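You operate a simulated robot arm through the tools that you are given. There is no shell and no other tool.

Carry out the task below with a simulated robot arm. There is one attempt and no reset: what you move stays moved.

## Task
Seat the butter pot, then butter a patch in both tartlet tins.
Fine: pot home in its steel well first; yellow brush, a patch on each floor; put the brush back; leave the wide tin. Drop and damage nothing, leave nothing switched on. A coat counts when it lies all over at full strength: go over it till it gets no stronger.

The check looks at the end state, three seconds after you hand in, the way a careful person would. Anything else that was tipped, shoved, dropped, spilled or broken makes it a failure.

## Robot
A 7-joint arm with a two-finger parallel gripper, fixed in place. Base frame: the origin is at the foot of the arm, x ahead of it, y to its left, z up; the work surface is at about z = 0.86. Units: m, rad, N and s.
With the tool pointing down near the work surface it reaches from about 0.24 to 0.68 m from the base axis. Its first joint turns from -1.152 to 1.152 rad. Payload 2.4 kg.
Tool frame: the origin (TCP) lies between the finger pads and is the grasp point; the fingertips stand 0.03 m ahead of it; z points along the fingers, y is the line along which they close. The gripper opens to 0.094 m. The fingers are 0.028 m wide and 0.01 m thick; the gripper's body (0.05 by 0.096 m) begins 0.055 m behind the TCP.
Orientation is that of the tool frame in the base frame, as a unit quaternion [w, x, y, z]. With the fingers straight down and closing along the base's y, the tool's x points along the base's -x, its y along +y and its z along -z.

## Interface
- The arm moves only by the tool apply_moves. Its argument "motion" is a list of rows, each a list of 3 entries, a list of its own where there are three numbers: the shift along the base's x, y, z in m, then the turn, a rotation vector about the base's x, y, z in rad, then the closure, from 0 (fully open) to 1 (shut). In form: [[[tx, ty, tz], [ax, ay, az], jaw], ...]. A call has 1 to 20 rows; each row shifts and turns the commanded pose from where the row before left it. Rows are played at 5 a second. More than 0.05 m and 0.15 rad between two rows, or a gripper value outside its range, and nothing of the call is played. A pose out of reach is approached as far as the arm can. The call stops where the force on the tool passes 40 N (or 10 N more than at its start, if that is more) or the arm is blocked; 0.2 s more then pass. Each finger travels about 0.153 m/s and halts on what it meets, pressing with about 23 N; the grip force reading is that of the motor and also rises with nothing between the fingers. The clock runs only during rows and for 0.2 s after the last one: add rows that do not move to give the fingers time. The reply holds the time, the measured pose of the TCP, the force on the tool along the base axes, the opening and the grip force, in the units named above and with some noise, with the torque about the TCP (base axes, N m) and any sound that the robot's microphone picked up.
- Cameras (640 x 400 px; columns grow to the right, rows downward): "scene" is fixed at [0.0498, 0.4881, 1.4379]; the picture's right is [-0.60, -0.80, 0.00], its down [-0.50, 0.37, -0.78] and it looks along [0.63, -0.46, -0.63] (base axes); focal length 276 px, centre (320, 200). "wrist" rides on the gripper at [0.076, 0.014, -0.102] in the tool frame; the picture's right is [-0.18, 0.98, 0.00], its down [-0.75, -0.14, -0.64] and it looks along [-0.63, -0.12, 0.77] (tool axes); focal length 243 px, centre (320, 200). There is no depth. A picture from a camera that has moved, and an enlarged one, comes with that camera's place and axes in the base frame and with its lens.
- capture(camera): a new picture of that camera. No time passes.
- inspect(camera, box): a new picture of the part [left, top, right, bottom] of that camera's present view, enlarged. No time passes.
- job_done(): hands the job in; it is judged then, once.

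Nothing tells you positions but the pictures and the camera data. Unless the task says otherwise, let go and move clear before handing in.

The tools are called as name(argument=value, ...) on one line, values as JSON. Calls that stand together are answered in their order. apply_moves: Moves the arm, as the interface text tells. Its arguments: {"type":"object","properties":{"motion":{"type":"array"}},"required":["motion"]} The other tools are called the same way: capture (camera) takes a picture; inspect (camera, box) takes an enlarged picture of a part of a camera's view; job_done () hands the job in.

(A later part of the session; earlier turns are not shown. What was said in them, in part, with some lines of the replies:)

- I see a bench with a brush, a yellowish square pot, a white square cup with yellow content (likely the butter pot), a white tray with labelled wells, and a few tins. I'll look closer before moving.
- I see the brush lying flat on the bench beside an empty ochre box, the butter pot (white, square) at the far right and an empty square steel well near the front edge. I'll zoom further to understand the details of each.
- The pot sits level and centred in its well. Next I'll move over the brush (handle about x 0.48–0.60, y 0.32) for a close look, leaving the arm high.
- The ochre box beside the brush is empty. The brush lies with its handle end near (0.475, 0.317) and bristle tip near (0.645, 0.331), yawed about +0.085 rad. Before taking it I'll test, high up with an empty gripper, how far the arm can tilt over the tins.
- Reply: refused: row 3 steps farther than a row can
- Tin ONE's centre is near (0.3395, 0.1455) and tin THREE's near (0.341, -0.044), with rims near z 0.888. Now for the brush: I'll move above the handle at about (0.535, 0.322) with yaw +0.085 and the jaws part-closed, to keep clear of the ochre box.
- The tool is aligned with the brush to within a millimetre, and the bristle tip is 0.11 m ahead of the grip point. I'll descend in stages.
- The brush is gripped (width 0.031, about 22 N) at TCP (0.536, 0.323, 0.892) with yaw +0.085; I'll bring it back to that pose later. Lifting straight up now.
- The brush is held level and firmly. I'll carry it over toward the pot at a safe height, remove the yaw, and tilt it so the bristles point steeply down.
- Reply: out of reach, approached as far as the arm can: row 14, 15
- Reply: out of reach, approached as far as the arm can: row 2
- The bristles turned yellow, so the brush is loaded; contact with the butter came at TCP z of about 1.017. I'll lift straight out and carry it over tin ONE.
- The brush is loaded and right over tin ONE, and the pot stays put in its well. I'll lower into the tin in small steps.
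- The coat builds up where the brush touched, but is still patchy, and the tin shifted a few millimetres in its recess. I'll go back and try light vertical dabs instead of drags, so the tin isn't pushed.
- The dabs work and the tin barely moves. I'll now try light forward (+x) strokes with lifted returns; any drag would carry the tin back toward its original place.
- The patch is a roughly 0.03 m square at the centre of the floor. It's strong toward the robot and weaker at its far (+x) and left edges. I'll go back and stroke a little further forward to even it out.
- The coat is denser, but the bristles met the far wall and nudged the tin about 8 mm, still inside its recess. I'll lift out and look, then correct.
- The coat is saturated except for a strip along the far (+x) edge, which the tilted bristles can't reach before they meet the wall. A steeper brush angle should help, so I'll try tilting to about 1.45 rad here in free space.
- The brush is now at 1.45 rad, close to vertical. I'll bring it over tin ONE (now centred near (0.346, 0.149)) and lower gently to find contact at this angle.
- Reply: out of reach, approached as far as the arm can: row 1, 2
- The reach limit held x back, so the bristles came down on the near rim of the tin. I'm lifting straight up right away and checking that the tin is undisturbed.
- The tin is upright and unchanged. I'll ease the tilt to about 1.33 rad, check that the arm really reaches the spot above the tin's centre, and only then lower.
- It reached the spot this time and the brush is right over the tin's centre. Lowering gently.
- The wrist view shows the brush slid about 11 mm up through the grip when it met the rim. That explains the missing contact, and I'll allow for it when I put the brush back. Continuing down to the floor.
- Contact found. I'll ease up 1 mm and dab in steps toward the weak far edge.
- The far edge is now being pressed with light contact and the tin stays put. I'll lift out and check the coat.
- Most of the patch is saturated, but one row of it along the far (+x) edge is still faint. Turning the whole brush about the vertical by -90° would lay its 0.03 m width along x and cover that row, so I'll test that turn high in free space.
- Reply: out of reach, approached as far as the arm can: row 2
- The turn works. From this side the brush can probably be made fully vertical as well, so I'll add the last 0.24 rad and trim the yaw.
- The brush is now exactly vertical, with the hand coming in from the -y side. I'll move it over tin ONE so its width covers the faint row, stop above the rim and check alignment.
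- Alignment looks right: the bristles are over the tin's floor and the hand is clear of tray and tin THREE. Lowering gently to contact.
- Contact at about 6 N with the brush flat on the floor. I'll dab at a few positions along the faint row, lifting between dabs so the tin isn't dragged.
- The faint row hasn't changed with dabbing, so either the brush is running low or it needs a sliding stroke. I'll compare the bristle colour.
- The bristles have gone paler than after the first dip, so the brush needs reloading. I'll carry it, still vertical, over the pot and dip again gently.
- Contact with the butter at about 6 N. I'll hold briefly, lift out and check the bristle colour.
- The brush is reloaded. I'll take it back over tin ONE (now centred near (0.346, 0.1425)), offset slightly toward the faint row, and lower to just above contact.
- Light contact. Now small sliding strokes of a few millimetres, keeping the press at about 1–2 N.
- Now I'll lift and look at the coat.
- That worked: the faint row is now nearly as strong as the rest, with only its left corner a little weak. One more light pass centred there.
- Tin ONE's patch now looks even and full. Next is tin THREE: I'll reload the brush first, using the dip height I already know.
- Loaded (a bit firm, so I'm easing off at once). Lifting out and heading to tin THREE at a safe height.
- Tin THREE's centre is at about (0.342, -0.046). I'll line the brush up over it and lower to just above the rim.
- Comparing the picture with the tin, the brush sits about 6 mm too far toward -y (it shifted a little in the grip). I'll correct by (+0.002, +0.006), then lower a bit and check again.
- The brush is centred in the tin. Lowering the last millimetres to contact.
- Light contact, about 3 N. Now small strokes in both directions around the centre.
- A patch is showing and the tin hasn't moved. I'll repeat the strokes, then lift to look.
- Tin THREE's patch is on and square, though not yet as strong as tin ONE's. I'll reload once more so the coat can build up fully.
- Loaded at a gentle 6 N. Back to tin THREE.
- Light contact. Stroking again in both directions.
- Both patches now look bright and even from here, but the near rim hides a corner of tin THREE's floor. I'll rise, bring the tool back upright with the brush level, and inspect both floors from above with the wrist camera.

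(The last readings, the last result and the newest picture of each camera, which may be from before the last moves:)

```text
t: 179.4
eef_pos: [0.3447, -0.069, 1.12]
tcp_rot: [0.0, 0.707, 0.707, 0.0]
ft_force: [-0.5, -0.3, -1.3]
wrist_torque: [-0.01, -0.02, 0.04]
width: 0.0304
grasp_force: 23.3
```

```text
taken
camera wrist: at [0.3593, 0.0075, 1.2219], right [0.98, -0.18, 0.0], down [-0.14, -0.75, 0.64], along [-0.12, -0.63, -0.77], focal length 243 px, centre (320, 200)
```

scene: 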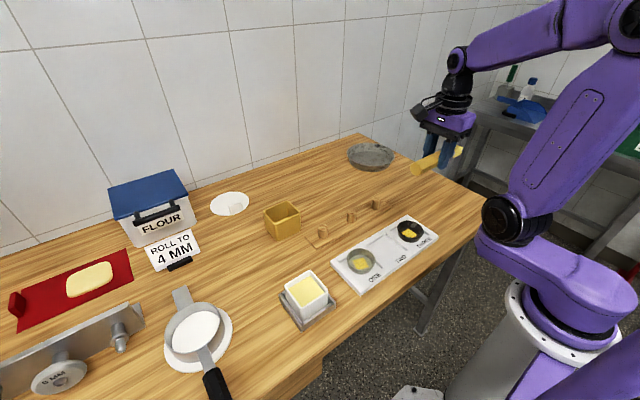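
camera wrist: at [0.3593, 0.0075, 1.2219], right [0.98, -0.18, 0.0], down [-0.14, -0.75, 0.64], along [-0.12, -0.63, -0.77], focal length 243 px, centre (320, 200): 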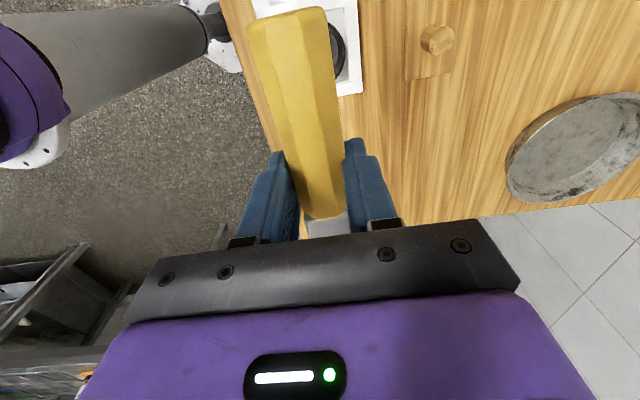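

The tool is upright with the brush level. I'll slide over so tin THREE appears beside the brush in the wrist view.

apply_moves(motion=[[[-0.035, 0.02, 0], [0, 0, 0], 1.0], [[-0.035, 0.02, 0], [0, 0, 0], 1.0], [[0, 0, 0], [0, 0, 0], 1.0]])

inspect(camera="wrist", box=[330, 30, 450, 130])

capture(camera="wrist")

```text
t: 180.2
eef_pos: [0.2735, -0.0289, 1.1194]
tcp_rot: [-0.001, 0.707, 0.708, 0.0]
ft_force: [0.7, 0.3, -0.6]
wrist_torque: [0.0, 0.03, 0.01]
width: 0.0304
grasp_force: 22.6
```

```text
4.00 times, centred on (390, 80) of wrist
camera zoom: at [0.289, 0.0473, 1.2212], right [0.98, -0.18, 0.0], down [-0.14, -0.75, 0.64], along [-0.12, -0.63, -0.77], focal length 970 px, centre (40, 680)
```

zoom: 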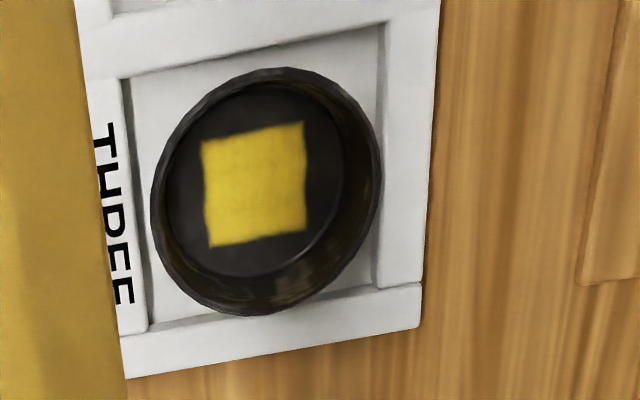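

```text
taken
camera wrist: at [0.289, 0.0473, 1.2212], right [0.98, -0.18, 0.0], down [-0.14, -0.75, 0.64], along [-0.12, -0.63, -0.77], focal length 243 px, centre (320, 200)
```

wrist: 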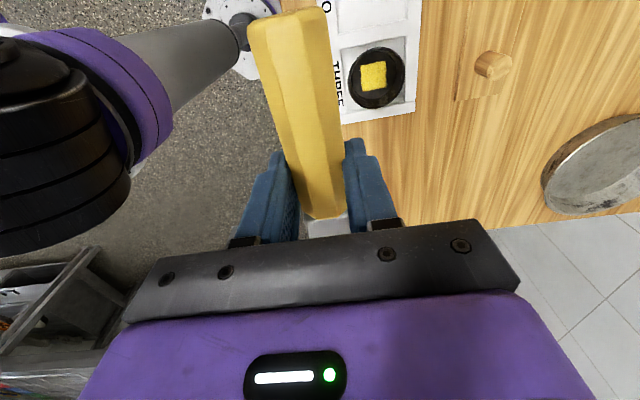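

A clear top-down view: tin THREE's patch is complete and even. I'll zoom closer, then view tin ONE the same way.

inspect(camera="wrist", box=[360, 50, 420, 105])

apply_moves(motion=[[[0, 0.045, 0], [0, 0, 0], 1.0], [[0, 0.045, 0], [0, 0, 0], 1.0], [[0, 0.045, 0], [0, 0, 0], 1.0], [[0, 0.045, 0], [0, 0, 0], 1.0], [[0, 0, 0], [0, 0, 0], 1.0]])

inspect(camera="wrist", box=[340, 40, 440, 130])

capture(camera="wrist")

```text
7.27 times, centred on (390, 78) of wrist
camera zoom: at [0.289, 0.0473, 1.2212], right [0.98, -0.18, 0.0], down [-0.14, -0.75, 0.64], along [-0.12, -0.63, -0.77], focal length 1764 px, centre (-189, 1091)
```

zoom: 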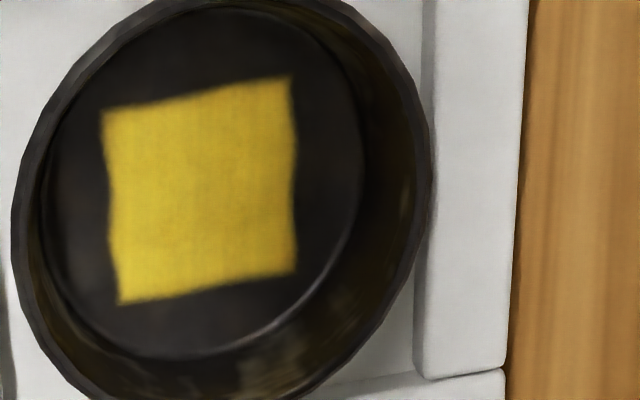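

```text
t: 181.4
eef_pos: [0.2736, 0.152, 1.12]
tcp_rot: [-0.001, 0.706, 0.708, -0.001]
ft_force: [0.3, 0.1, -1.3]
wrist_torque: [0.01, -0.01, 0.0]
width: 0.0303
grasp_force: 22.7
```

```text
4.44 times, centred on (390, 85) of wrist
camera zoom: at [0.29, 0.2275, 1.2223], right [0.98, -0.18, 0.0], down [-0.14, -0.75, 0.64], along [-0.12, -0.63, -0.77], focal length 1078 px, centre (9, 711)
```

zoom: 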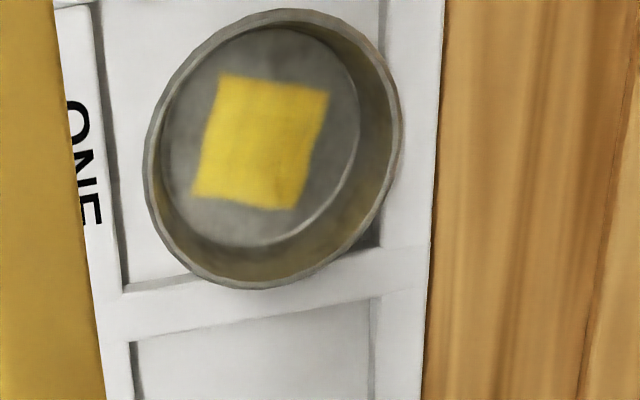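

```text
taken
camera wrist: at [0.29, 0.2275, 1.2223], right [0.98, -0.18, 0.0], down [-0.14, -0.75, 0.64], along [-0.12, -0.63, -0.77], focal length 243 px, centre (320, 200)
```

wrist: 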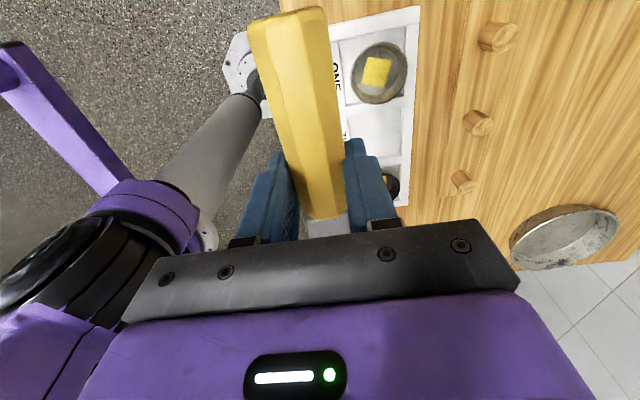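

inspect(camera="wrist", box=[350, 40, 410, 105])

inspect(camera="scene", box=[325, 225, 395, 290])

```text
6.15 times, centred on (380, 72) of wrist
camera zoom: at [0.29, 0.2275, 1.2223], right [0.98, -0.18, 0.0], down [-0.14, -0.75, 0.64], along [-0.12, -0.63, -0.77], focal length 1493 px, centre (-49, 985)
```

zoom: 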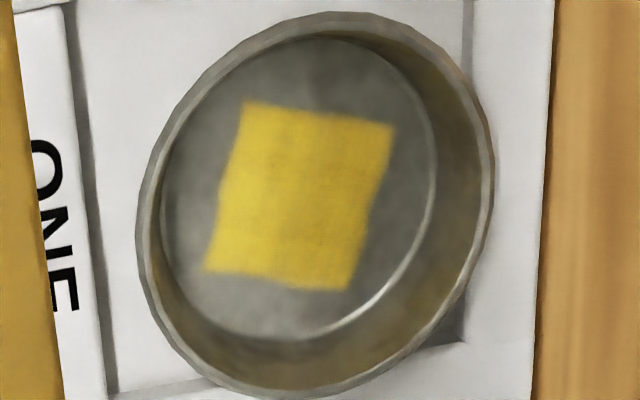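

```text
6.15 times, centred on (360, 258) of scene
camera zoom: at [0.0498, 0.4881, 1.4379], right [-0.6, -0.8, 0.0], down [-0.5, 0.37, -0.78], along [0.63, -0.46, -0.63], focal length 1697 px, centre (74, -154)
```

zoom: 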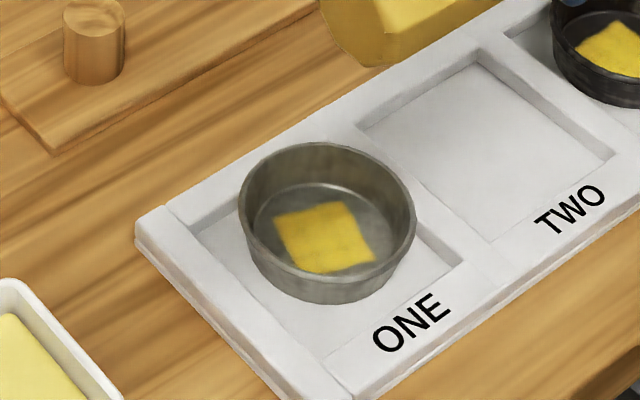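

Both patches look full; tin ONE's has slightly softer spots. To be sure it gets no stronger, I'll reload once more and give it another light pass, re-tilting the brush to vertical on the way to the pot.

apply_moves(motion=[[[0.0057, 0.0117, 0], [0.14, 0, 0], 1.0], [[0.0057, 0.0117, 0], [0.14, 0, 0], 1.0], [[0.0057, 0.0117, 0], [0.14, 0, 0], 1.0], [[0.0057, 0.0117, 0], [0.14, 0, 0], 1.0], [[0.0057, 0.0117, 0], [0.14, 0, 0], 1.0], [[0.0057, 0.0117, 0], [0.14, 0, 0], 1.0], [[0.0057, 0.0117, 0], [0.14, 0, 0], 1.0], [[0.0057, 0.0117, 0], [0.14, 0, 0], 1.0], [[0.0057, 0.0117, 0], [0.14, 0, 0], 1.0], [[0.0057, 0.0117, 0], [0.14, 0, 0], 1.0], [[0.0057, 0.0117, 0], [0.14, 0, 0], 1.0], [[0.0057, 0.0127, 0], [0.03, 0, 0], 1.0], [[0, 0, 0], [0, 0, 0], 1.0], [[0, 0, 0], [0, 0, 0], 1.0]])

inspect(camera="scene", box=[240, 180, 380, 320])

```text
t: 184.4
eef_pos: [0.3425, 0.2927, 1.1208]
tcp_rot: [-0.5, 0.499, 0.501, 0.5]
ft_force: [-0.1, -0.1, -0.9]
wrist_torque: [0.01, 0.02, -0.03]
width: 0.0305
grasp_force: 22.9
```

```text
2.86 times, centred on (310, 250) of scene
camera zoom: at [0.0498, 0.4881, 1.4379], right [-0.6, -0.8, 0.0], down [-0.5, 0.37, -0.78], along [0.63, -0.46, -0.63], focal length 788 px, centre (349, 57)
```

zoom: 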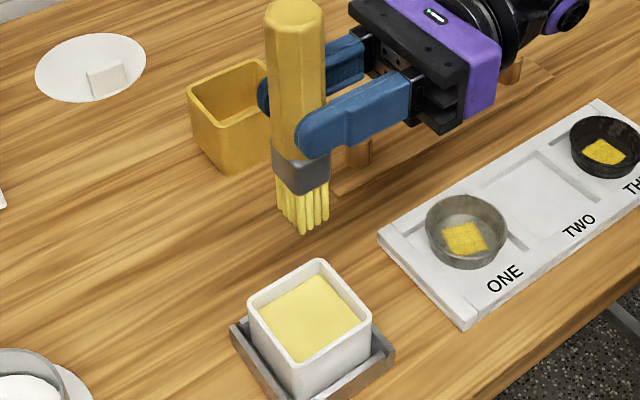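

Straight above the pot. Dipping again to the known height.

apply_moves(motion=[[[0, 0, -0.04], [0, 0, 0], 1.0], [[0, 0, -0.04], [0, 0, 0], 1.0], [[0, 0, -0.025], [0, 0, 0], 1.0], [[0, 0, -0.009], [0, 0, 0], 1.0], [[0, 0, -0.002], [0, 0, 0], 1.0], [[0, 0, 0], [0, 0, 0], 1.0]])

```text
t: 185.8
eef_pos: [0.3429, 0.2939, 1.0054]
tcp_rot: [-0.5, 0.499, 0.501, 0.5]
ft_force: [-0.8, -1.1, -0.9]
wrist_torque: [-0.01, 0.0, -0.04]
width: 0.0307
grasp_force: 23.3
```

apply_moves(motion=[[[0, 0, -0.001], [0, 0, 0], 1.0], [[0, 0, -0.0008], [0, 0, 0], 1.0], [[0, 0, -0.0006], [0, 0, 0], 1.0], [[0, 0, 0], [0, 0, 0], 1.0]])

```text
t: 186.8
eef_pos: [0.3419, 0.2937, 1.0009]
tcp_rot: [-0.5, 0.5, 0.5, 0.5]
ft_force: [-0.2, -0.3, 0.8]
wrist_torque: [-0.02, 0.07, 0.02]
width: 0.0304
grasp_force: 22.8
```

apply_moves(motion=[[[0, 0, -0.0005], [0, 0, 0], 1.0], [[0, 0, 0], [0, 0, 0], 1.0], [[0, 0, 0], [0, 0, 0], 1.0], [[0, 0, 0.01], [0, 0, 0], 1.0], [[0, 0, 0.03], [0, 0, 0], 1.0], [[0, 0, 0.035], [0, 0, 0], 1.0], [[0, 0, 0], [0, 0, 0], 1.0]])

inspect(camera="scene", box=[270, 210, 350, 310])

```text
t: 188.4
eef_pos: [0.3422, 0.293, 1.0772]
tcp_rot: [-0.499, 0.5, 0.501, 0.5]
ft_force: [0.2, -1.1, -0.1]
wrist_torque: [-0.03, 0.02, 0.03]
width: 0.0308
grasp_force: 23.3
```

```text
4.00 times, centred on (310, 260) of scene
camera zoom: at [0.0498, 0.4881, 1.4379], right [-0.6, -0.8, 0.0], down [-0.5, 0.37, -0.78], along [0.63, -0.46, -0.63], focal length 1103 px, centre (360, -40)
```

zoom: 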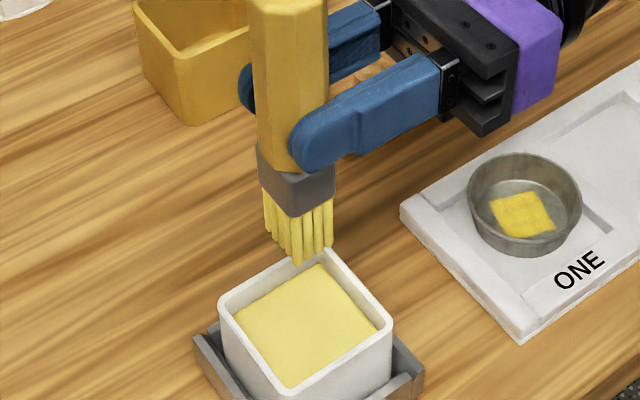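

apply_moves(motion=[[[0.0015, -0.0419, 0], [0, 0, 0], 1.0], [[0.0015, -0.0419, 0], [0, 0, 0], 1.0], [[0.0015, -0.0419, 0], [0, 0, 0], 1.0], [[0.0015, -0.0419, 0], [0, 0, 0], 1.0], [[0, 0, -0.04], [0, 0, 0], 1.0], [[0, 0, -0.04], [0, 0, 0], 1.0], [[0, 0, -0.012], [0, 0, 0], 1.0], [[0, 0, 0], [0, 0, 0], 1.0]])

inspect(camera="scene", box=[325, 215, 395, 285])

```text
t: 190.2
eef_pos: [0.3487, 0.1255, 0.9851]
tcp_rot: [-0.5, 0.499, 0.501, 0.5]
ft_force: [0.8, 0.9, -0.9]
wrist_torque: [0.01, -0.01, 0.01]
width: 0.0306
grasp_force: 22.9
```

```text
5.71 times, centred on (360, 250) of scene
camera zoom: at [0.0498, 0.4881, 1.4379], right [-0.6, -0.8, 0.0], down [-0.5, 0.37, -0.78], along [0.63, -0.46, -0.63], focal length 1576 px, centre (91, -86)
```

zoom: 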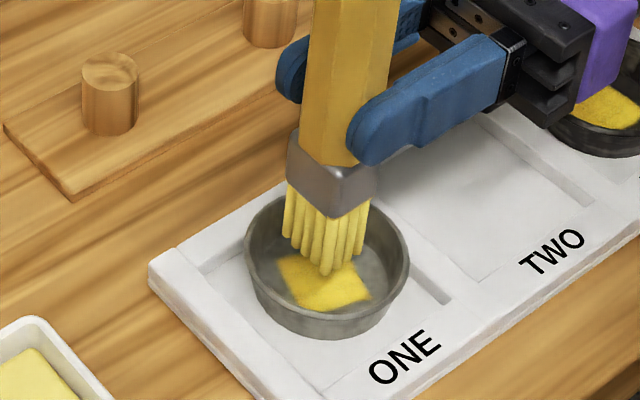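

apply_moves(motion=[[[0, 0, -0.012], [0, 0, 0], 1.0], [[0, 0, -0.008], [0, 0, 0], 1.0], [[0, 0, -0.002], [0, 0, 0], 1.0], [[0, 0, -0.001], [0, 0, 0], 1.0], [[0, 0, 0], [0, 0, 0], 1.0]])

```text
t: 191.4
eef_pos: [0.3473, 0.125, 0.9617]
tcp_rot: [-0.5, 0.5, 0.5, 0.5]
ft_force: [-0.1, -0.3, -0.5]
wrist_torque: [0.02, 0.02, 0.02]
width: 0.0306
grasp_force: 23.2
```

apply_moves(motion=[[[0, 0, -0.0007], [0, 0, 0], 1.0], [[0, 0, -0.0006], [0, 0, 0], 1.0], [[0, 0, 0], [0, 0, 0], 1.0]])

```text
t: 192.2
eef_pos: [0.3479, 0.125, 0.9595]
tcp_rot: [0.5, -0.5, -0.5, -0.5]
ft_force: [0.4, -0.4, -0.6]
wrist_torque: [-0.04, 0.01, 0.02]
width: 0.0303
grasp_force: 23.0
```

apply_moves(motion=[[[0, 0, -0.0006], [0, 0, 0], 1.0], [[0, 0, 0], [0, 0, 0], 1.0]])

```text
t: 192.8
eef_pos: [0.3487, 0.125, 0.9594]
tcp_rot: [-0.5, 0.499, 0.5, 0.5]
ft_force: [-0.7, -0.1, 6.2]
wrist_torque: [0.11, 0.03, -0.01]
width: 0.0302
grasp_force: 23.3
```

Contact. Easing slightly, then even strokes around the centre of tin ONE.

apply_moves(motion=[[[0, 0.002, 0.0003], [0, 0, 0], 1.0], [[0, 0.002, 0], [0, 0, 0], 1.0], [[0, -0.002, 0], [0, 0, 0], 1.0], [[0, -0.002, 0], [0, 0, 0], 1.0], [[0, -0.002, 0], [0, 0, 0], 1.0], [[0, -0.002, 0], [0, 0, 0], 1.0], [[0, 0.002, 0], [0, 0, 0], 1.0], [[0, 0.002, 0], [0, 0, 0], 1.0], [[0.002, 0, 0], [0, 0, 0], 1.0], [[0.002, 0, 0], [0, 0, 0], 1.0], [[-0.002, 0, 0], [0, 0, 0], 1.0], [[-0.002, 0, 0], [0, 0, 0], 1.0], [[-0.002, 0, 0], [0, 0, 0], 1.0], [[-0.002, 0, 0], [0, 0, 0], 1.0], [[0.002, 0, 0], [0, 0, 0], 1.0], [[0.002, 0, 0], [0, 0, 0], 1.0], [[0, 0, 0], [0, 0, 0], 1.0]])

inspect(camera="scene", box=[335, 230, 390, 285])

```text
t: 196.4
eef_pos: [0.3488, 0.1254, 0.9597]
tcp_rot: [-0.499, 0.5, 0.501, 0.5]
ft_force: [-1.5, -1.1, 1.0]
wrist_torque: [-0.03, 0.06, -0.01]
width: 0.0307
grasp_force: 22.9
```

```text
7.27 times, centred on (362, 258) of scene
camera zoom: at [0.0498, 0.4881, 1.4379], right [-0.6, -0.8, 0.0], down [-0.5, 0.37, -0.78], along [0.63, -0.46, -0.63], focal length 2005 px, centre (11, -218)
```

zoom: 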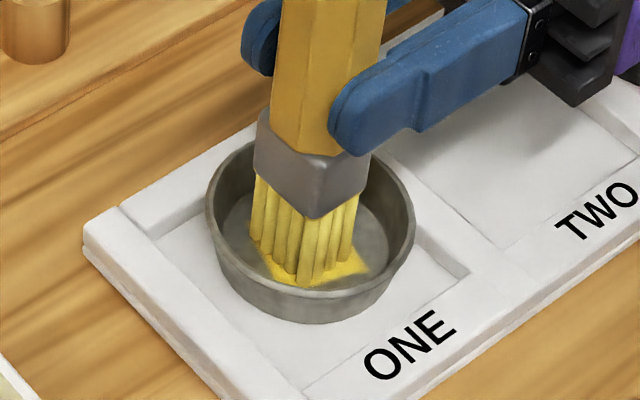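

apply_moves(motion=[[[-0.002, -0.002, 0], [0, 0, 0], 1.0], [[-0.002, -0.002, 0], [0, 0, 0], 1.0], [[0.002, -0.001, 0], [0, 0, 0], 1.0], [[0.002, 0, 0], [0, 0, 0], 1.0], [[0.002, 0, 0], [0, 0, 0], 1.0], [[0.002, 0.001, 0], [0, 0, 0], 1.0], [[0, 0.002, 0], [0, 0, 0], 1.0], [[0, 0.002, 0], [0, 0, 0], 1.0], [[0, 0.002, 0], [0, 0, 0], 1.0], [[-0.002, 0.002, 0], [0, 0, 0], 1.0], [[-0.002, 0, 0], [0, 0, 0], 1.0], [[-0.002, 0, 0], [0, 0, 0], 1.0], [[-0.002, 0, 0], [0, 0, 0], 1.0], [[0, -0.002, 0], [0, 0, 0], 1.0], [[0.002, -0.002, 0], [0, 0, 0], 1.0], [[0.002, 0, 0], [0, 0, 0], 1.0], [[0, 0, 0], [0, 0, 0], 1.0]])

inspect(camera="scene", box=[335, 230, 390, 285])

```text
t: 200.0
eef_pos: [0.3482, 0.1246, 0.9597]
tcp_rot: [-0.499, 0.5, 0.501, 0.5]
ft_force: [0.1, -0.2, -0.9]
wrist_torque: [0.01, 0.01, 0.02]
width: 0.0307
grasp_force: 23.1
```

```text
7.27 times, centred on (362, 258) of scene
camera zoom: at [0.0498, 0.4881, 1.4379], right [-0.6, -0.8, 0.0], down [-0.5, 0.37, -0.78], along [0.63, -0.46, -0.63], focal length 2005 px, centre (11, -218)
```

zoom: 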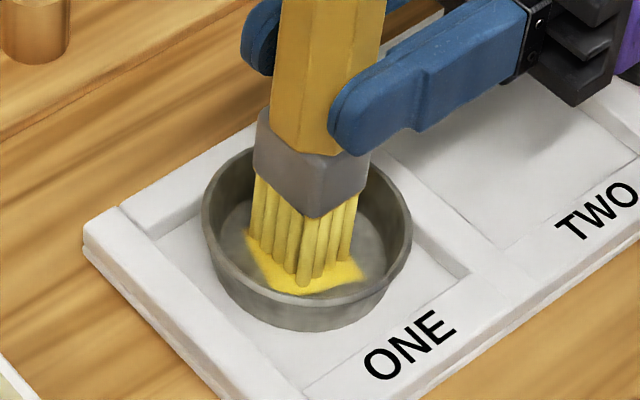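

apply_moves(motion=[[[0, 0, 0.01], [0, 0, 0], 1.0], [[0, 0, 0.03], [0, 0, 0], 1.0], [[0, -0.02, 0.03], [0, 0, 0], 1.0], [[0, -0.05, 0.0], [0, 0, 0], 1.0], [[0, 0, 0], [0, 0, 0], 1.0]])

inspect(camera="scene", box=[335, 235, 385, 280])

inspect(camera="scene", box=[335, 200, 445, 290])

```text
t: 201.2
eef_pos: [0.3477, 0.0548, 1.0306]
tcp_rot: [-0.499, 0.5, 0.5, 0.5]
ft_force: [-0.4, -0.6, 0.6]
wrist_torque: [-0.02, 0.02, 0.01]
width: 0.0304
grasp_force: 23.2
```

```text
8.89 times, centred on (360, 258) of scene
camera zoom: at [0.0498, 0.4881, 1.4379], right [-0.6, -0.8, 0.0], down [-0.5, 0.37, -0.78], along [0.63, -0.46, -0.63], focal length 2451 px, centre (-36, -311)
```

zoom: 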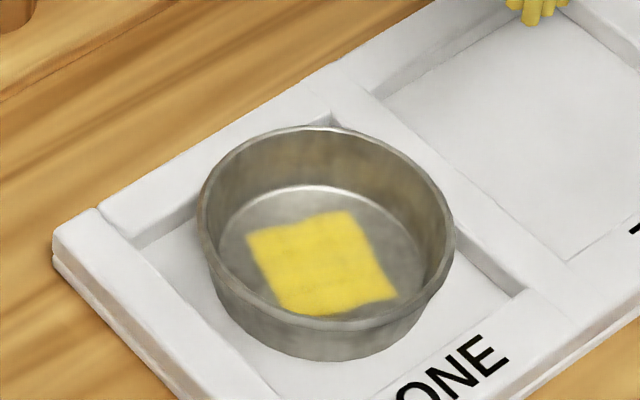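

```text
4.44 times, centred on (390, 245) of scene
camera zoom: at [0.0498, 0.4881, 1.4379], right [-0.6, -0.8, 0.0], down [-0.5, 0.37, -0.78], along [0.63, -0.46, -0.63], focal length 1225 px, centre (9, 0)
```

zoom: 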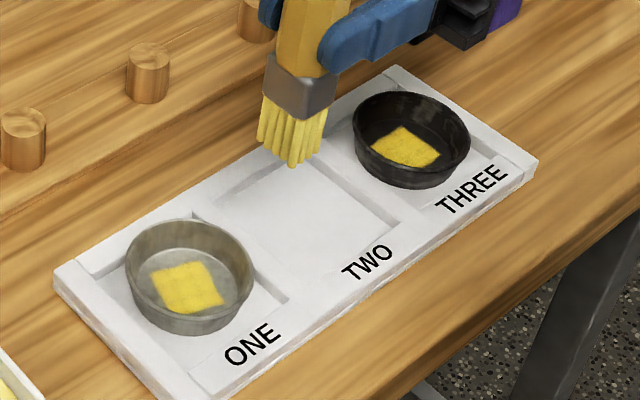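

Tin ONE's coat is even and no longer changing, and the tin is back within 3 mm of where it stood. I'll give tin THREE the same confirming pass with the butter still on the brush.

apply_moves(motion=[[[-0.0012, -0.038, 0], [0, 0, 0], 1.0], [[-0.0012, -0.038, 0], [0, 0, 0], 1.0], [[-0.0012, -0.0376, 0], [0, 0, 0], 1.0], [[0, 0, -0.035], [0, 0, 0], 1.0], [[0, 0, -0.02], [0, 0, 0], 1.0], [[0, 0, -0.01], [0, 0, 0], 1.0], [[0, 0, 0], [0, 0, 0], 1.0]])

inspect(camera="scene", box=[385, 200, 440, 255])

```text
t: 202.8
eef_pos: [0.3443, -0.0581, 0.9644]
tcp_rot: [-0.499, 0.5, 0.501, 0.5]
ft_force: [0.4, -1.1, 0.9]
wrist_torque: [0.0, 0.01, -0.02]
width: 0.0303
grasp_force: 23.0
```

```text
7.27 times, centred on (412, 228) of scene
camera zoom: at [0.0498, 0.4881, 1.4379], right [-0.6, -0.8, 0.0], down [-0.5, 0.37, -0.78], along [0.63, -0.46, -0.63], focal length 2005 px, centre (-353, 0)
```

zoom: 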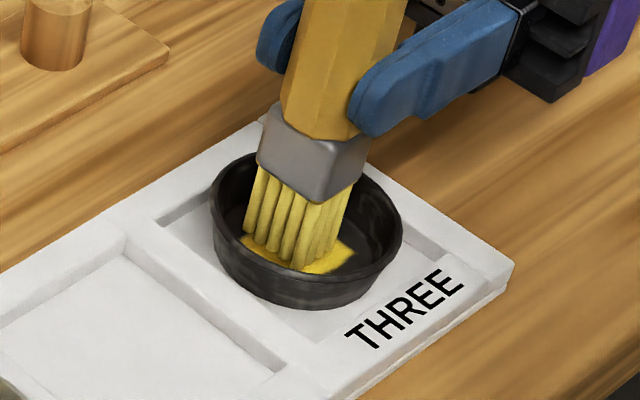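

apply_moves(motion=[[[0, 0, -0.0015], [0, 0, 0], 1.0], [[0, 0, -0.001], [0, 0, 0], 1.0], [[0, 0, -0.0008], [0, 0, 0], 1.0], [[0, 0, 0], [0, 0, 0], 1.0]])

```text
t: 203.8
eef_pos: [0.3456, -0.0584, 0.9608]
tcp_rot: [-0.5, 0.499, 0.501, 0.5]
ft_force: [-0.1, 0.5, -0.2]
wrist_torque: [0.02, 0.03, 0.0]
width: 0.0305
grasp_force: 22.3
```

apply_moves(motion=[[[0, 0, -0.0006], [0, 0, 0], 1.0], [[0, 0, -0.0005], [0, 0, 0], 1.0], [[0, 0, 0], [0, 0, 0], 1.0]])

```text
t: 204.6
eef_pos: [0.3446, -0.0587, 0.9599]
tcp_rot: [-0.499, 0.5, 0.5, 0.5]
ft_force: [0.2, -0.4, 0.0]
wrist_torque: [0.02, 0.01, 0.0]
width: 0.0306
grasp_force: 23.2
```

apply_moves(motion=[[[0, 0, -0.0005], [0, 0, 0], 1.0], [[0, 0, 0], [0, 0, 0], 1.0]])

```text
t: 205.2
eef_pos: [0.3436, -0.0585, 0.9596]
tcp_rot: [-0.501, 0.499, 0.501, 0.499]
ft_force: [0.4, 0.2, 0.2]
wrist_torque: [-0.02, 0.0, -0.03]
width: 0.0306
grasp_force: 23.3
```

apply_moves(motion=[[[0, 0.002, -0.0004], [0, 0, 0], 1.0], [[0, 0.002, 0], [0, 0, 0], 1.0], [[0, -0.002, 0], [0, 0, 0], 1.0], [[0, -0.002, 0], [0, 0, 0], 1.0], [[0, -0.002, 0], [0, 0, 0], 1.0], [[0, -0.002, 0], [0, 0, 0], 1.0], [[0.002, 0, 0], [0, 0, 0], 1.0], [[0.002, 0, 0], [0, 0, 0], 1.0], [[-0.002, 0.002, 0], [0, 0, 0], 1.0], [[-0.002, 0.002, 0], [0, 0, 0], 1.0], [[-0.002, 0, 0], [0, 0, 0], 1.0], [[-0.002, 0, 0], [0, 0, 0], 1.0], [[0, 0.002, 0], [0, 0, 0], 1.0], [[0, 0.002, 0], [0, 0, 0], 1.0], [[0.002, 0, 0], [0, 0, 0], 1.0], [[0.002, -0.002, 0], [0, 0, 0], 1.0], [[0.002, -0.002, 0], [0, 0, 0], 1.0], [[-0.002, 0, 0], [0, 0, 0], 1.0], [[0, 0, 0], [0, 0, 0], 1.0]])

apply_moves(motion=[[[0, 0, 0.01], [0, 0, 0], 1.0], [[0, 0, 0.03], [0, 0, 0], 1.0], [[0, 0.0, 0.04], [0, 0, 0], 1.0], [[0, 0.03, 0.03], [0, 0, 0], 1.0], [[0, 0.03, 0.03], [0, 0, 0], 1.0], [[0, 0, 0], [0, 0, 0], 1.0]])

inspect(camera="scene", box=[335, 200, 445, 290])

inspect(camera="scene", box=[385, 205, 435, 250])

```text
t: 209.2
eef_pos: [0.3448, -0.0588, 0.9596]
tcp_rot: [-0.499, 0.499, 0.501, 0.501]
ft_force: [1.9, 0.0, 4.5]
wrist_torque: [0.07, -0.12, -0.03]
width: 0.0305
grasp_force: 23.1
```

```text
t: 210.6
eef_pos: [0.3456, 0.0027, 1.1]
tcp_rot: [-0.499, 0.5, 0.5, 0.501]
ft_force: [0.9, 0.1, -0.7]
wrist_torque: [0.0, 0.01, -0.02]
width: 0.0308
grasp_force: 22.7
```

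```text
4.44 times, centred on (390, 245) of scene
camera zoom: at [0.0498, 0.4881, 1.4379], right [-0.6, -0.8, 0.0], down [-0.5, 0.37, -0.78], along [0.63, -0.46, -0.63], focal length 1225 px, centre (9, 0)
```

zoom: 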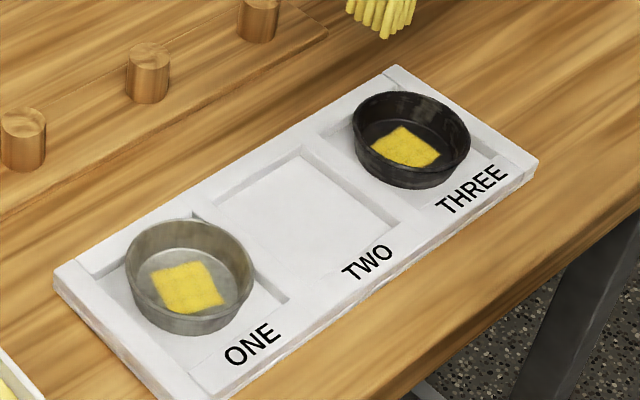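

```text
8.89 times, centred on (410, 228) of scene
camera zoom: at [0.0498, 0.4881, 1.4379], right [-0.6, -0.8, 0.0], down [-0.5, 0.37, -0.78], along [0.63, -0.46, -0.63], focal length 2451 px, centre (-480, -44)
```

zoom: 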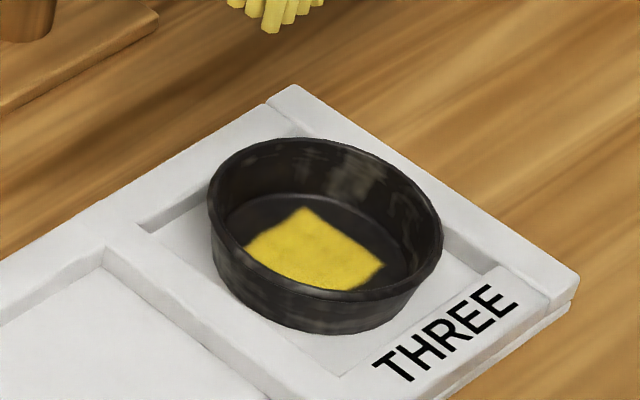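

Both coats are even and unchanged by the extra pass, so they're at full strength. I'll turn the tool upright again and take one last top-down look at each tin on the way back with the brush.

apply_moves(motion=[[[-0.006, -0.003, 0.002], [-0.14, 0, 0], 1.0], [[-0.006, -0.003, 0.002], [-0.14, 0, 0], 1.0], [[-0.006, -0.003, 0.002], [-0.14, 0, 0], 1.0], [[-0.006, -0.003, 0.002], [-0.14, 0, 0], 1.0], [[-0.006, -0.003, 0.002], [-0.14, 0, 0], 1.0], [[-0.006, -0.003, 0.002], [-0.14, 0, 0], 1.0], [[-0.006, -0.003, 0.002], [-0.14, 0, 0], 1.0], [[-0.006, -0.003, 0.002], [-0.14, 0, 0], 1.0], [[-0.006, -0.003, 0.002], [-0.14, 0, 0], 1.0], [[-0.006, -0.002, 0.002], [-0.14, 0, 0], 1.0], [[-0.006, -0.002, 0], [-0.14, 0, 0], 1.0], [[-0.006, -0.001, 0], [-0.03, 0, 0], 1.0], [[0, 0, 0], [0, 0, 0], 1.0], [[0, 0, 0], [0, 0, 0], 1.0]])

inspect(camera="wrist", box=[350, 40, 420, 110])

apply_moves(motion=[[[0, 0.045, 0], [0, 0, 0], 1.0], [[0, 0.045, 0], [0, 0, 0], 1.0], [[0, 0.045, 0], [0, 0, 0], 1.0], [[0, 0.045, 0], [0, 0, 0], 1.0], [[0, 0, 0], [0, 0, 0], 1.0]])

inspect(camera="wrist", box=[345, 40, 415, 110])

capture(camera="wrist")

```text
t: 213.6
eef_pos: [0.2742, -0.0295, 1.1189]
tcp_rot: [-0.001, 0.706, 0.708, 0.0]
ft_force: [0.4, -0.1, -0.8]
wrist_torque: [-0.02, -0.01, 0.02]
width: 0.0304
grasp_force: 23.3
```

```text
5.71 times, centred on (385, 75) of wrist
camera zoom: at [0.2882, 0.0457, 1.2218], right [0.98, -0.18, 0.0], down [-0.14, -0.75, 0.64], along [-0.12, -0.63, -0.77], focal length 1386 px, centre (-51, 914)
```

zoom: 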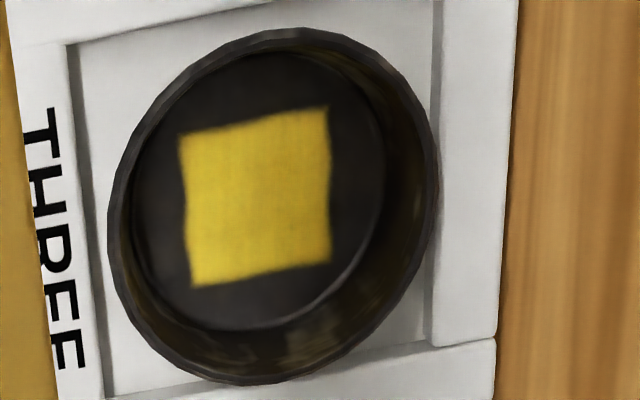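

```text
t: 214.8
eef_pos: [0.2721, 0.1503, 1.1199]
tcp_rot: [0.0, 0.706, 0.708, 0.0]
ft_force: [0.0, -0.1, -0.6]
wrist_torque: [-0.01, 0.03, -0.01]
width: 0.0305
grasp_force: 23.1
```

```text
5.71 times, centred on (380, 75) of wrist
camera zoom: at [0.2882, 0.226, 1.2211], right [0.98, -0.18, 0.0], down [-0.14, -0.75, 0.64], along [-0.12, -0.63, -0.77], focal length 1386 px, centre (-23, 914)
```

zoom: 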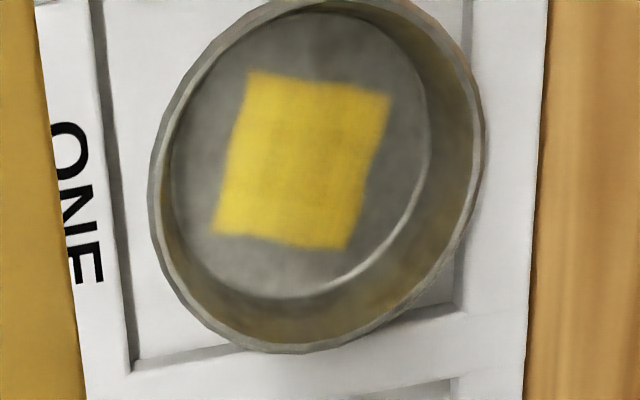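

```text
taken
camera wrist: at [0.2882, 0.226, 1.2211], right [0.98, -0.18, 0.0], down [-0.14, -0.75, 0.64], along [-0.12, -0.63, -0.77], focal length 243 px, centre (320, 200)
```

wrist: 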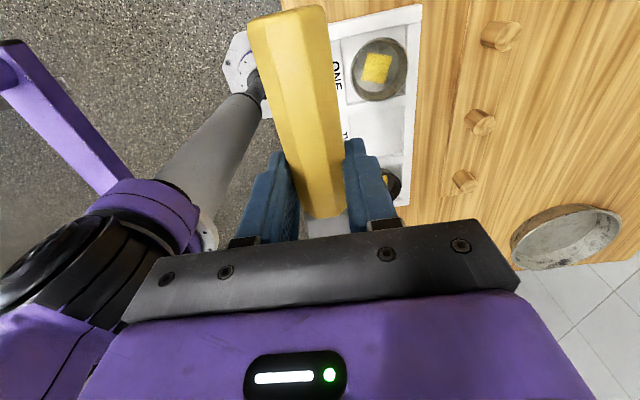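

Both patches are complete and uniform from above. Now the brush goes back: I'll swing the yaw round to +0.085 and carry it high toward its old place by the ochre box.

apply_moves(motion=[[[0.02, 0.013, 0], [0, 0, 0.14], 1.0], [[0.02, 0.013, 0], [0, 0, 0.14], 1.0], [[0.02, 0.013, 0], [0, 0, 0.14], 1.0], [[0.02, 0.013, 0], [0, 0, 0.14], 1.0], [[0.02, 0.013, 0], [0, 0, 0.14], 1.0], [[0.02, 0.013, 0], [0, 0, 0.14], 1.0], [[0.02, 0.013, 0], [0, 0, 0.14], 1.0], [[0.02, 0.013, 0], [0, 0, 0.14], 1.0], [[0.02, 0.013, 0], [0, 0, 0.14], 1.0], [[0.02, 0.013, 0], [0, 0, 0.14], 1.0], [[0.02, 0.013, 0], [0, 0, 0.14], 1.0], [[0.02, 0.013, 0], [0, 0, 0.116], 1.0], [[0.02, 0.013, 0], [0, 0, 0], 1.0], [[0, 0, 0], [0, 0, 0], 1.0], [[0, 0, 0], [0, 0, 0], 1.0]])

capture(camera="scene")

capture(camera="wrist")

```text
t: 218.0
eef_pos: [0.5336, 0.3177, 1.1198]
tcp_rot: [0.0, -0.043, 0.999, 0.0]
ft_force: [-0.2, -0.3, -0.4]
wrist_torque: [0.0, 0.0, -0.02]
width: 0.0306
grasp_force: 23.0
```

```text
taken
```

scene: 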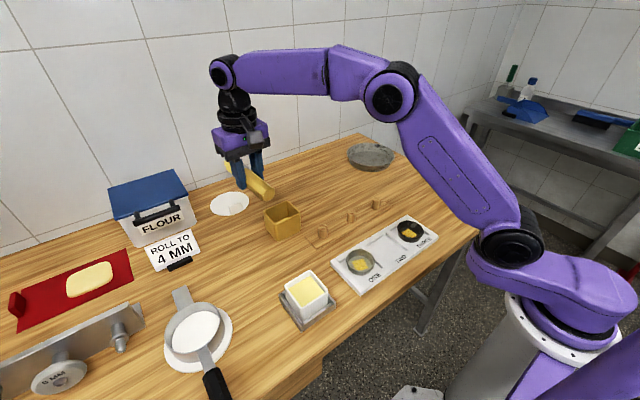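

```text
taken
camera wrist: at [0.4566, 0.3259, 1.2205], right [0.1, 1.0, 0.0], down [0.76, -0.07, 0.64], along [0.64, -0.06, -0.77], focal length 243 px, centre (320, 200)
```

wrist: 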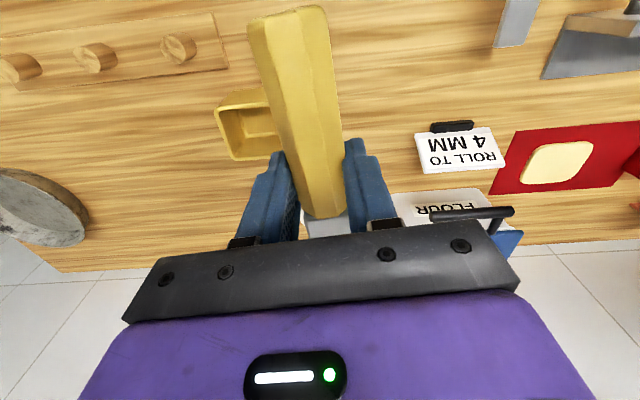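

Everything else is where it was. The brush sits about 11 mm further back and 5 mm deeper in the grip than when I took it, so I'll aim for TCP (0.547, 0.324) to lay it on its original spot. Lowering partway first to check.

apply_moves(motion=[[[0.0131, 0.0062, 0], [0, 0, 0], 1.0], [[0, 0, -0.04], [0, 0, 0], 1.0], [[0, 0, -0.04], [0, 0, 0], 1.0], [[0, 0, -0.04], [0, 0, 0], 1.0], [[0, 0, -0.04], [0, 0, 0], 1.0], [[0, 0, -0.02], [0, 0, 0], 1.0], [[0, 0, 0], [0, 0, 0], 1.0]])

inspect(camera="scene", box=[210, 160, 320, 280])

capture(camera="wrist")

```text
t: 219.6
eef_pos: [0.5443, 0.3236, 0.9391]
tcp_rot: [0.0, -0.043, 0.999, -0.001]
ft_force: [0.1, 0.5, -0.6]
wrist_torque: [0.02, 0.0, -0.03]
width: 0.0304
grasp_force: 22.9
```

```text
3.33 times, centred on (265, 220) of scene
camera zoom: at [0.0498, 0.4881, 1.4379], right [-0.6, -0.8, 0.0], down [-0.5, 0.37, -0.78], along [0.63, -0.46, -0.63], focal length 919 px, centre (503, 133)
```

zoom: 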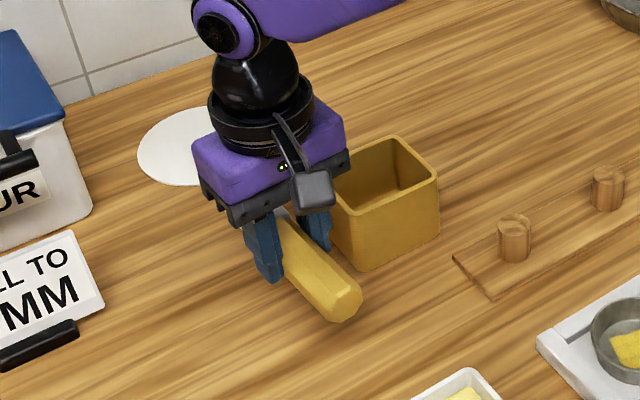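

```text
taken
camera wrist: at [0.4695, 0.3315, 1.041], right [0.1, 1.0, 0.0], down [0.76, -0.07, 0.64], along [0.64, -0.06, -0.77], focal length 243 px, centre (320, 200)
```

wrist: 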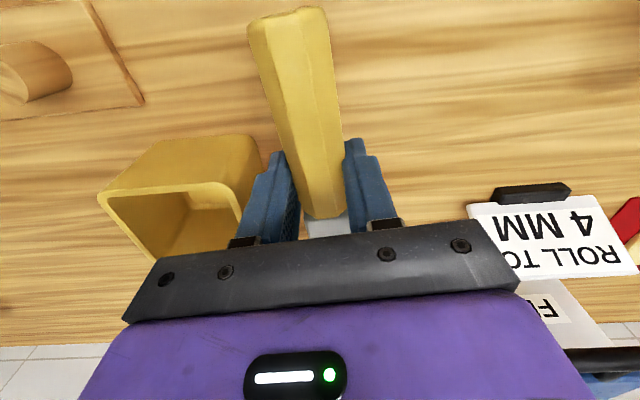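

The brush is lined up with its old spot and clear of the ochre box. Lowering slowly.

apply_moves(motion=[[[0, 0, -0.02], [0, 0, 0], 1.0], [[0, 0, -0.015], [0, 0, 0], 1.0], [[0, 0, -0.007], [0, 0, 0], 1.0], [[0, 0, -0.002], [0, 0, 0], 1.0], [[0, 0, 0], [0, 0, 0], 1.0]])

inspect(camera="scene", box=[220, 190, 310, 280])

```text
t: 220.8
eef_pos: [0.5457, 0.3257, 0.8953]
tcp_rot: [0.0, -0.043, 0.999, -0.001]
ft_force: [0.7, 0.0, -1.3]
wrist_torque: [-0.01, 0.0, 0.01]
width: 0.0305
grasp_force: 23.2
```

```text
4.44 times, centred on (265, 235) of scene
camera zoom: at [0.0498, 0.4881, 1.4379], right [-0.6, -0.8, 0.0], down [-0.5, 0.37, -0.78], along [0.63, -0.46, -0.63], focal length 1225 px, centre (564, 44)
```

zoom: 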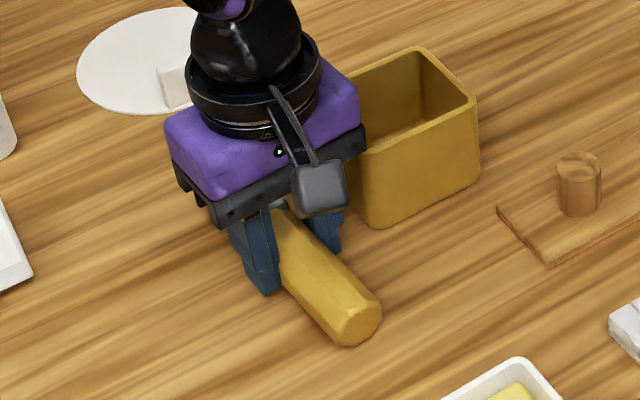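

apply_moves(motion=[[[0, 0, -0.0015], [0, 0, 0], 1.0], [[0, 0, -0.001], [0, 0, 0], 1.0], [[0, 0, -0.001], [0, 0, 0], 1.0], [[0, 0, 0], [0, 0, 0], 1.0]])

```text
t: 221.8
eef_pos: [0.5458, 0.3257, 0.8913]
tcp_rot: [0.001, -0.043, 0.999, -0.001]
ft_force: [0.4, 0.3, -0.8]
wrist_torque: [0.03, 0.0, -0.02]
width: 0.0306
grasp_force: 22.7
```

apply_moves(motion=[[[0, 0, -0.0008], [0, 0, 0], 1.0], [[0, 0, -0.0007], [0, 0, 0], 1.0], [[0, 0, 0], [0, 0, 0], 1.0]])

inspect(camera="scene", box=[230, 210, 300, 275])

```text
t: 222.6
eef_pos: [0.5453, 0.3249, 0.8919]
tcp_rot: [0.002, -0.044, 0.999, 0.0]
ft_force: [-3.6, -1.1, 15.0]
wrist_torque: [-0.02, 0.11, 0.01]
width: 0.0302
grasp_force: 23.0
```

```text
6.15 times, centred on (265, 242) of scene
camera zoom: at [0.0494, 0.4879, 1.4379], right [-0.6, -0.8, 0.0], down [-0.5, 0.37, -0.78], along [0.63, -0.46, -0.63], focal length 1697 px, centre (658, -62)
```

zoom: 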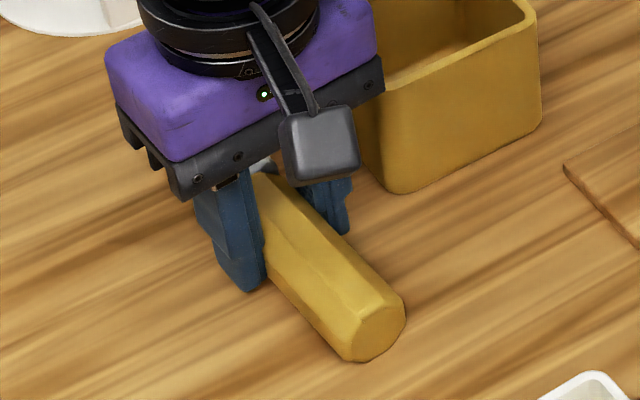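

Contact with the bench. I'll ease the pressure off and open the fingers slowly.

apply_moves(motion=[[[0, 0, 0.0008], [0, 0, 0], 1.0], [[0, 0, 0], [0, 0, 0], 0.69], [[0, 0, 0], [0, 0, 0], 0.68], [[0, 0, 0], [0, 0, 0], 0.672], [[0, 0, 0], [0, 0, 0], 0.668], [[0, 0, 0], [0, 0, 0], 0.664], [[0, 0, 0], [0, 0, 0], 0.66], [[0, 0, 0], [0, 0, 0], 0.65], [[0, 0, 0], [0, 0, 0], 0.62], [[0, 0, 0], [0, 0, 0], 0.56], [[0, 0, 0], [0, 0, 0], 0.48], [[0, 0, 0], [0, 0, 0], 0.42], [[0, 0, 0], [0, 0, 0], 0.42]])

inspect(camera="scene", box=[230, 210, 300, 275])

capture(camera="wrist")

```text
t: 225.4
eef_pos: [0.5457, 0.3248, 0.8915]
tcp_rot: [0.0, -0.043, 0.999, -0.001]
ft_force: [0.8, -0.5, 1.1]
wrist_torque: [-0.03, 0.01, -0.04]
width: 0.0546
grasp_force: 0.1
```

```text
6.15 times, centred on (265, 242) of scene
camera zoom: at [0.0498, 0.4881, 1.4379], right [-0.6, -0.8, 0.0], down [-0.5, 0.37, -0.78], along [0.63, -0.46, -0.63], focal length 1697 px, centre (658, -62)
```

zoom: 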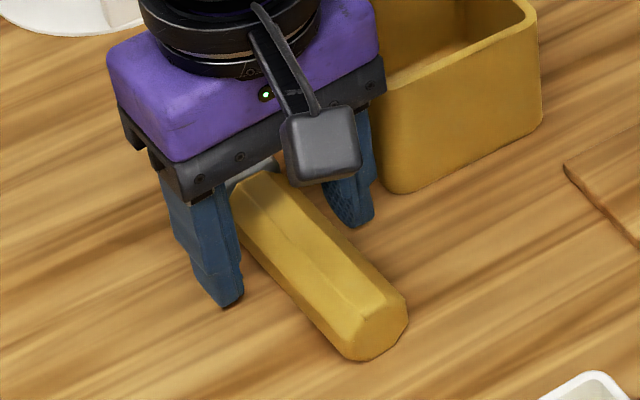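

```text
taken
camera wrist: at [0.4701, 0.332, 0.9933], right [0.1, 1.0, 0.0], down [0.76, -0.07, 0.64], along [0.64, -0.06, -0.77], focal length 243 px, centre (320, 200)
```

wrist: 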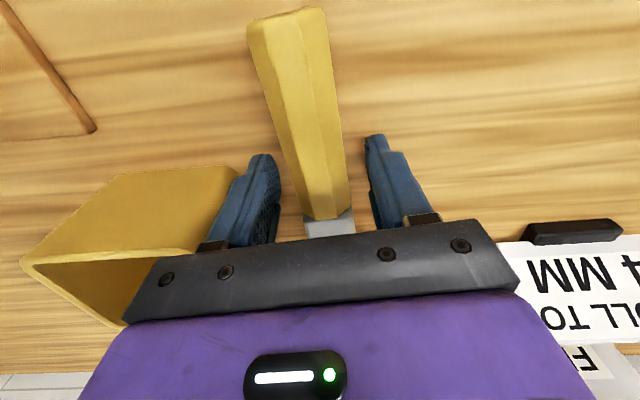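

The brush is down and still, lying as it was. I'll lift straight up, clear of the brush and box.

apply_moves(motion=[[[0, 0, 0.01], [0, 0, 0], 0.42], [[0, 0, 0.02], [0, 0, 0], 0.42], [[0, 0, 0.04], [0, 0, 0], 0.42], [[0, 0, 0.045], [0, 0, 0], 0.42], [[0, 0, 0.045], [0, 0, 0], 0.42], [[-0.02, 0, 0.04], [0, 0, 0], 0.42], [[0, 0, 0], [0, 0, 0], 0.42]])

inspect(camera="scene", box=[230, 190, 310, 275])

capture(camera="scene")

capture(camera="wrist")

```text
t: 227.0
eef_pos: [0.5271, 0.3249, 1.0914]
tcp_rot: [-0.001, -0.044, 0.999, -0.001]
ft_force: [-0.4, -0.2, -0.5]
wrist_torque: [-0.02, 0.0, -0.02]
width: 0.0543
grasp_force: 0.1
```

```text
4.71 times, centred on (270, 232) of scene
camera zoom: at [0.0498, 0.4881, 1.4379], right [-0.6, -0.8, 0.0], down [-0.5, 0.37, -0.78], along [0.63, -0.46, -0.63], focal length 1298 px, centre (555, 47)
```

zoom: 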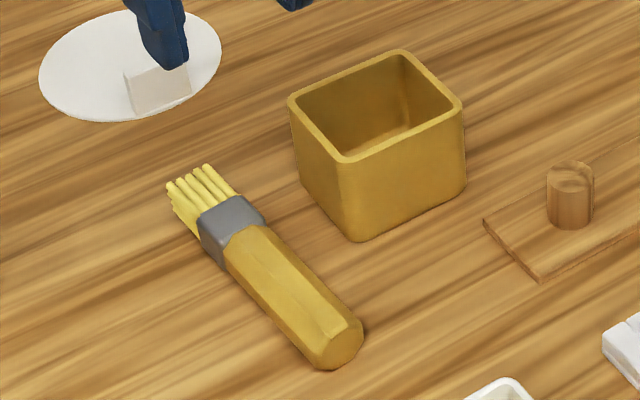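

```text
taken
```

scene: 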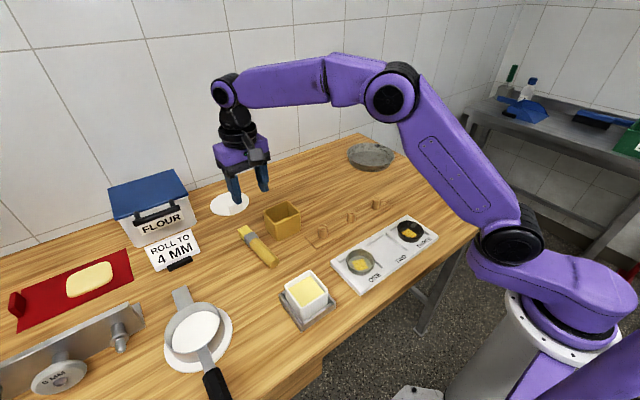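

```text
taken
camera wrist: at [0.4506, 0.3324, 1.1934], right [0.1, 1.0, 0.0], down [0.76, -0.07, 0.64], along [0.64, -0.06, -0.77], focal length 243 px, centre (320, 200)
```

wrist: 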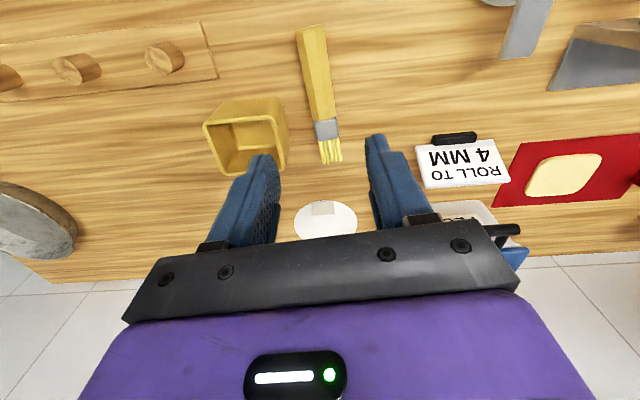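

The brush lies exactly where it was in the first picture, and nothing else has been disturbed. I'll take a last close look at the pot in its well and at the tins before handing in.

inspect(camera="scene", box=[270, 250, 350, 340])

inspect(camera="scene", box=[325, 200, 445, 295])

inspect(camera="scene", box=[0, 160, 260, 400])

```text
4.44 times, centred on (310, 295) of scene
camera zoom: at [0.0498, 0.4881, 1.4379], right [-0.6, -0.8, 0.0], down [-0.5, 0.37, -0.78], along [0.63, -0.46, -0.63], focal length 1225 px, centre (364, -222)
```

zoom: 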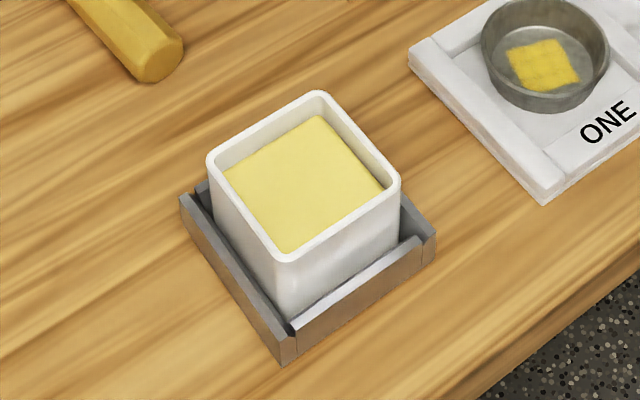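

```text
4.21 times, centred on (385, 248) of scene
camera zoom: at [0.0498, 0.4881, 1.4379], right [-0.6, -0.8, 0.0], down [-0.5, 0.37, -0.78], along [0.63, -0.46, -0.63], focal length 1161 px, centre (46, 0)
```

zoom: 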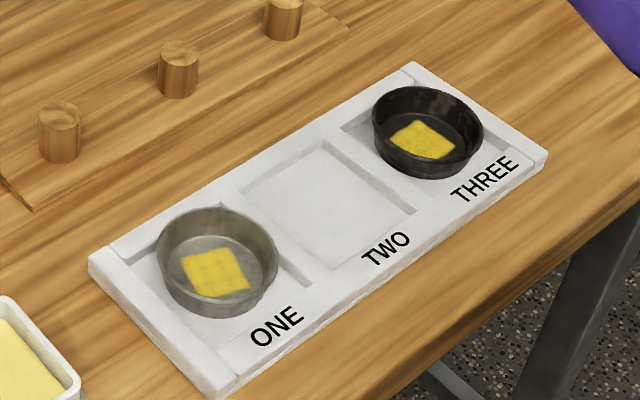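

```text
1.67 times, centred on (130, 280) of scene
camera zoom: at [0.0498, 0.4881, 1.4379], right [-0.6, -0.8, 0.0], down [-0.5, 0.37, -0.78], along [0.63, -0.46, -0.63], focal length 460 px, centre (637, 67)
```

zoom: 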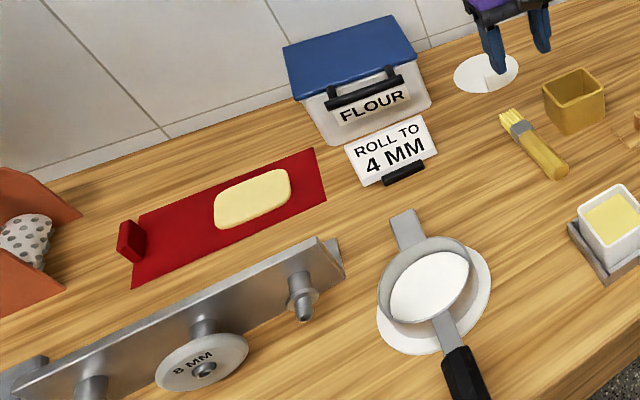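

The pot is seated level in its steel well, and both tartlet tins carry a full, even butter patch. The brush is back on its original spot, the wide tin is untouched, and the arm is clear. Handing in.

job_done()

```text
The job is handed in.
```

I've handed the job in. The butter pot is in its steel well, and both tartlet tins have a butter patch on the floor. No verdict came back, so this is what I saw in the last pictures:

- **Pot:** It sits level and centred in the well. It didn't move when I later pressed the brush into the butter.
- **Tins ONE and THREE:** Each patch covers its whole square evenly. A last pass with butter still on the brush made neither any stronger.
- **Brush:** It's back where it first lay, beside the ochre box. I took "put the brush back" to mean that spot, not inside the box.
- **Everything else:** The wide tin wasn't touched, nothing was switched on, and nothing else looked disturbed. The arm is clear, with nothing in the gripper.

Three things didn't go cleanly:

- **Tin ONE moved:** It slid several millimetres in its tray recess while I was brushing, and turned a little. It ended about 3 mm from where it started.
- **Brush hit the rim:** The brush once came down on tin ONE's rim at about 17 N and slipped back in the grip. The tin stayed upright.
- **Small drop:** I estimate the brush fell 3–4 mm onto the bench when I let it go.
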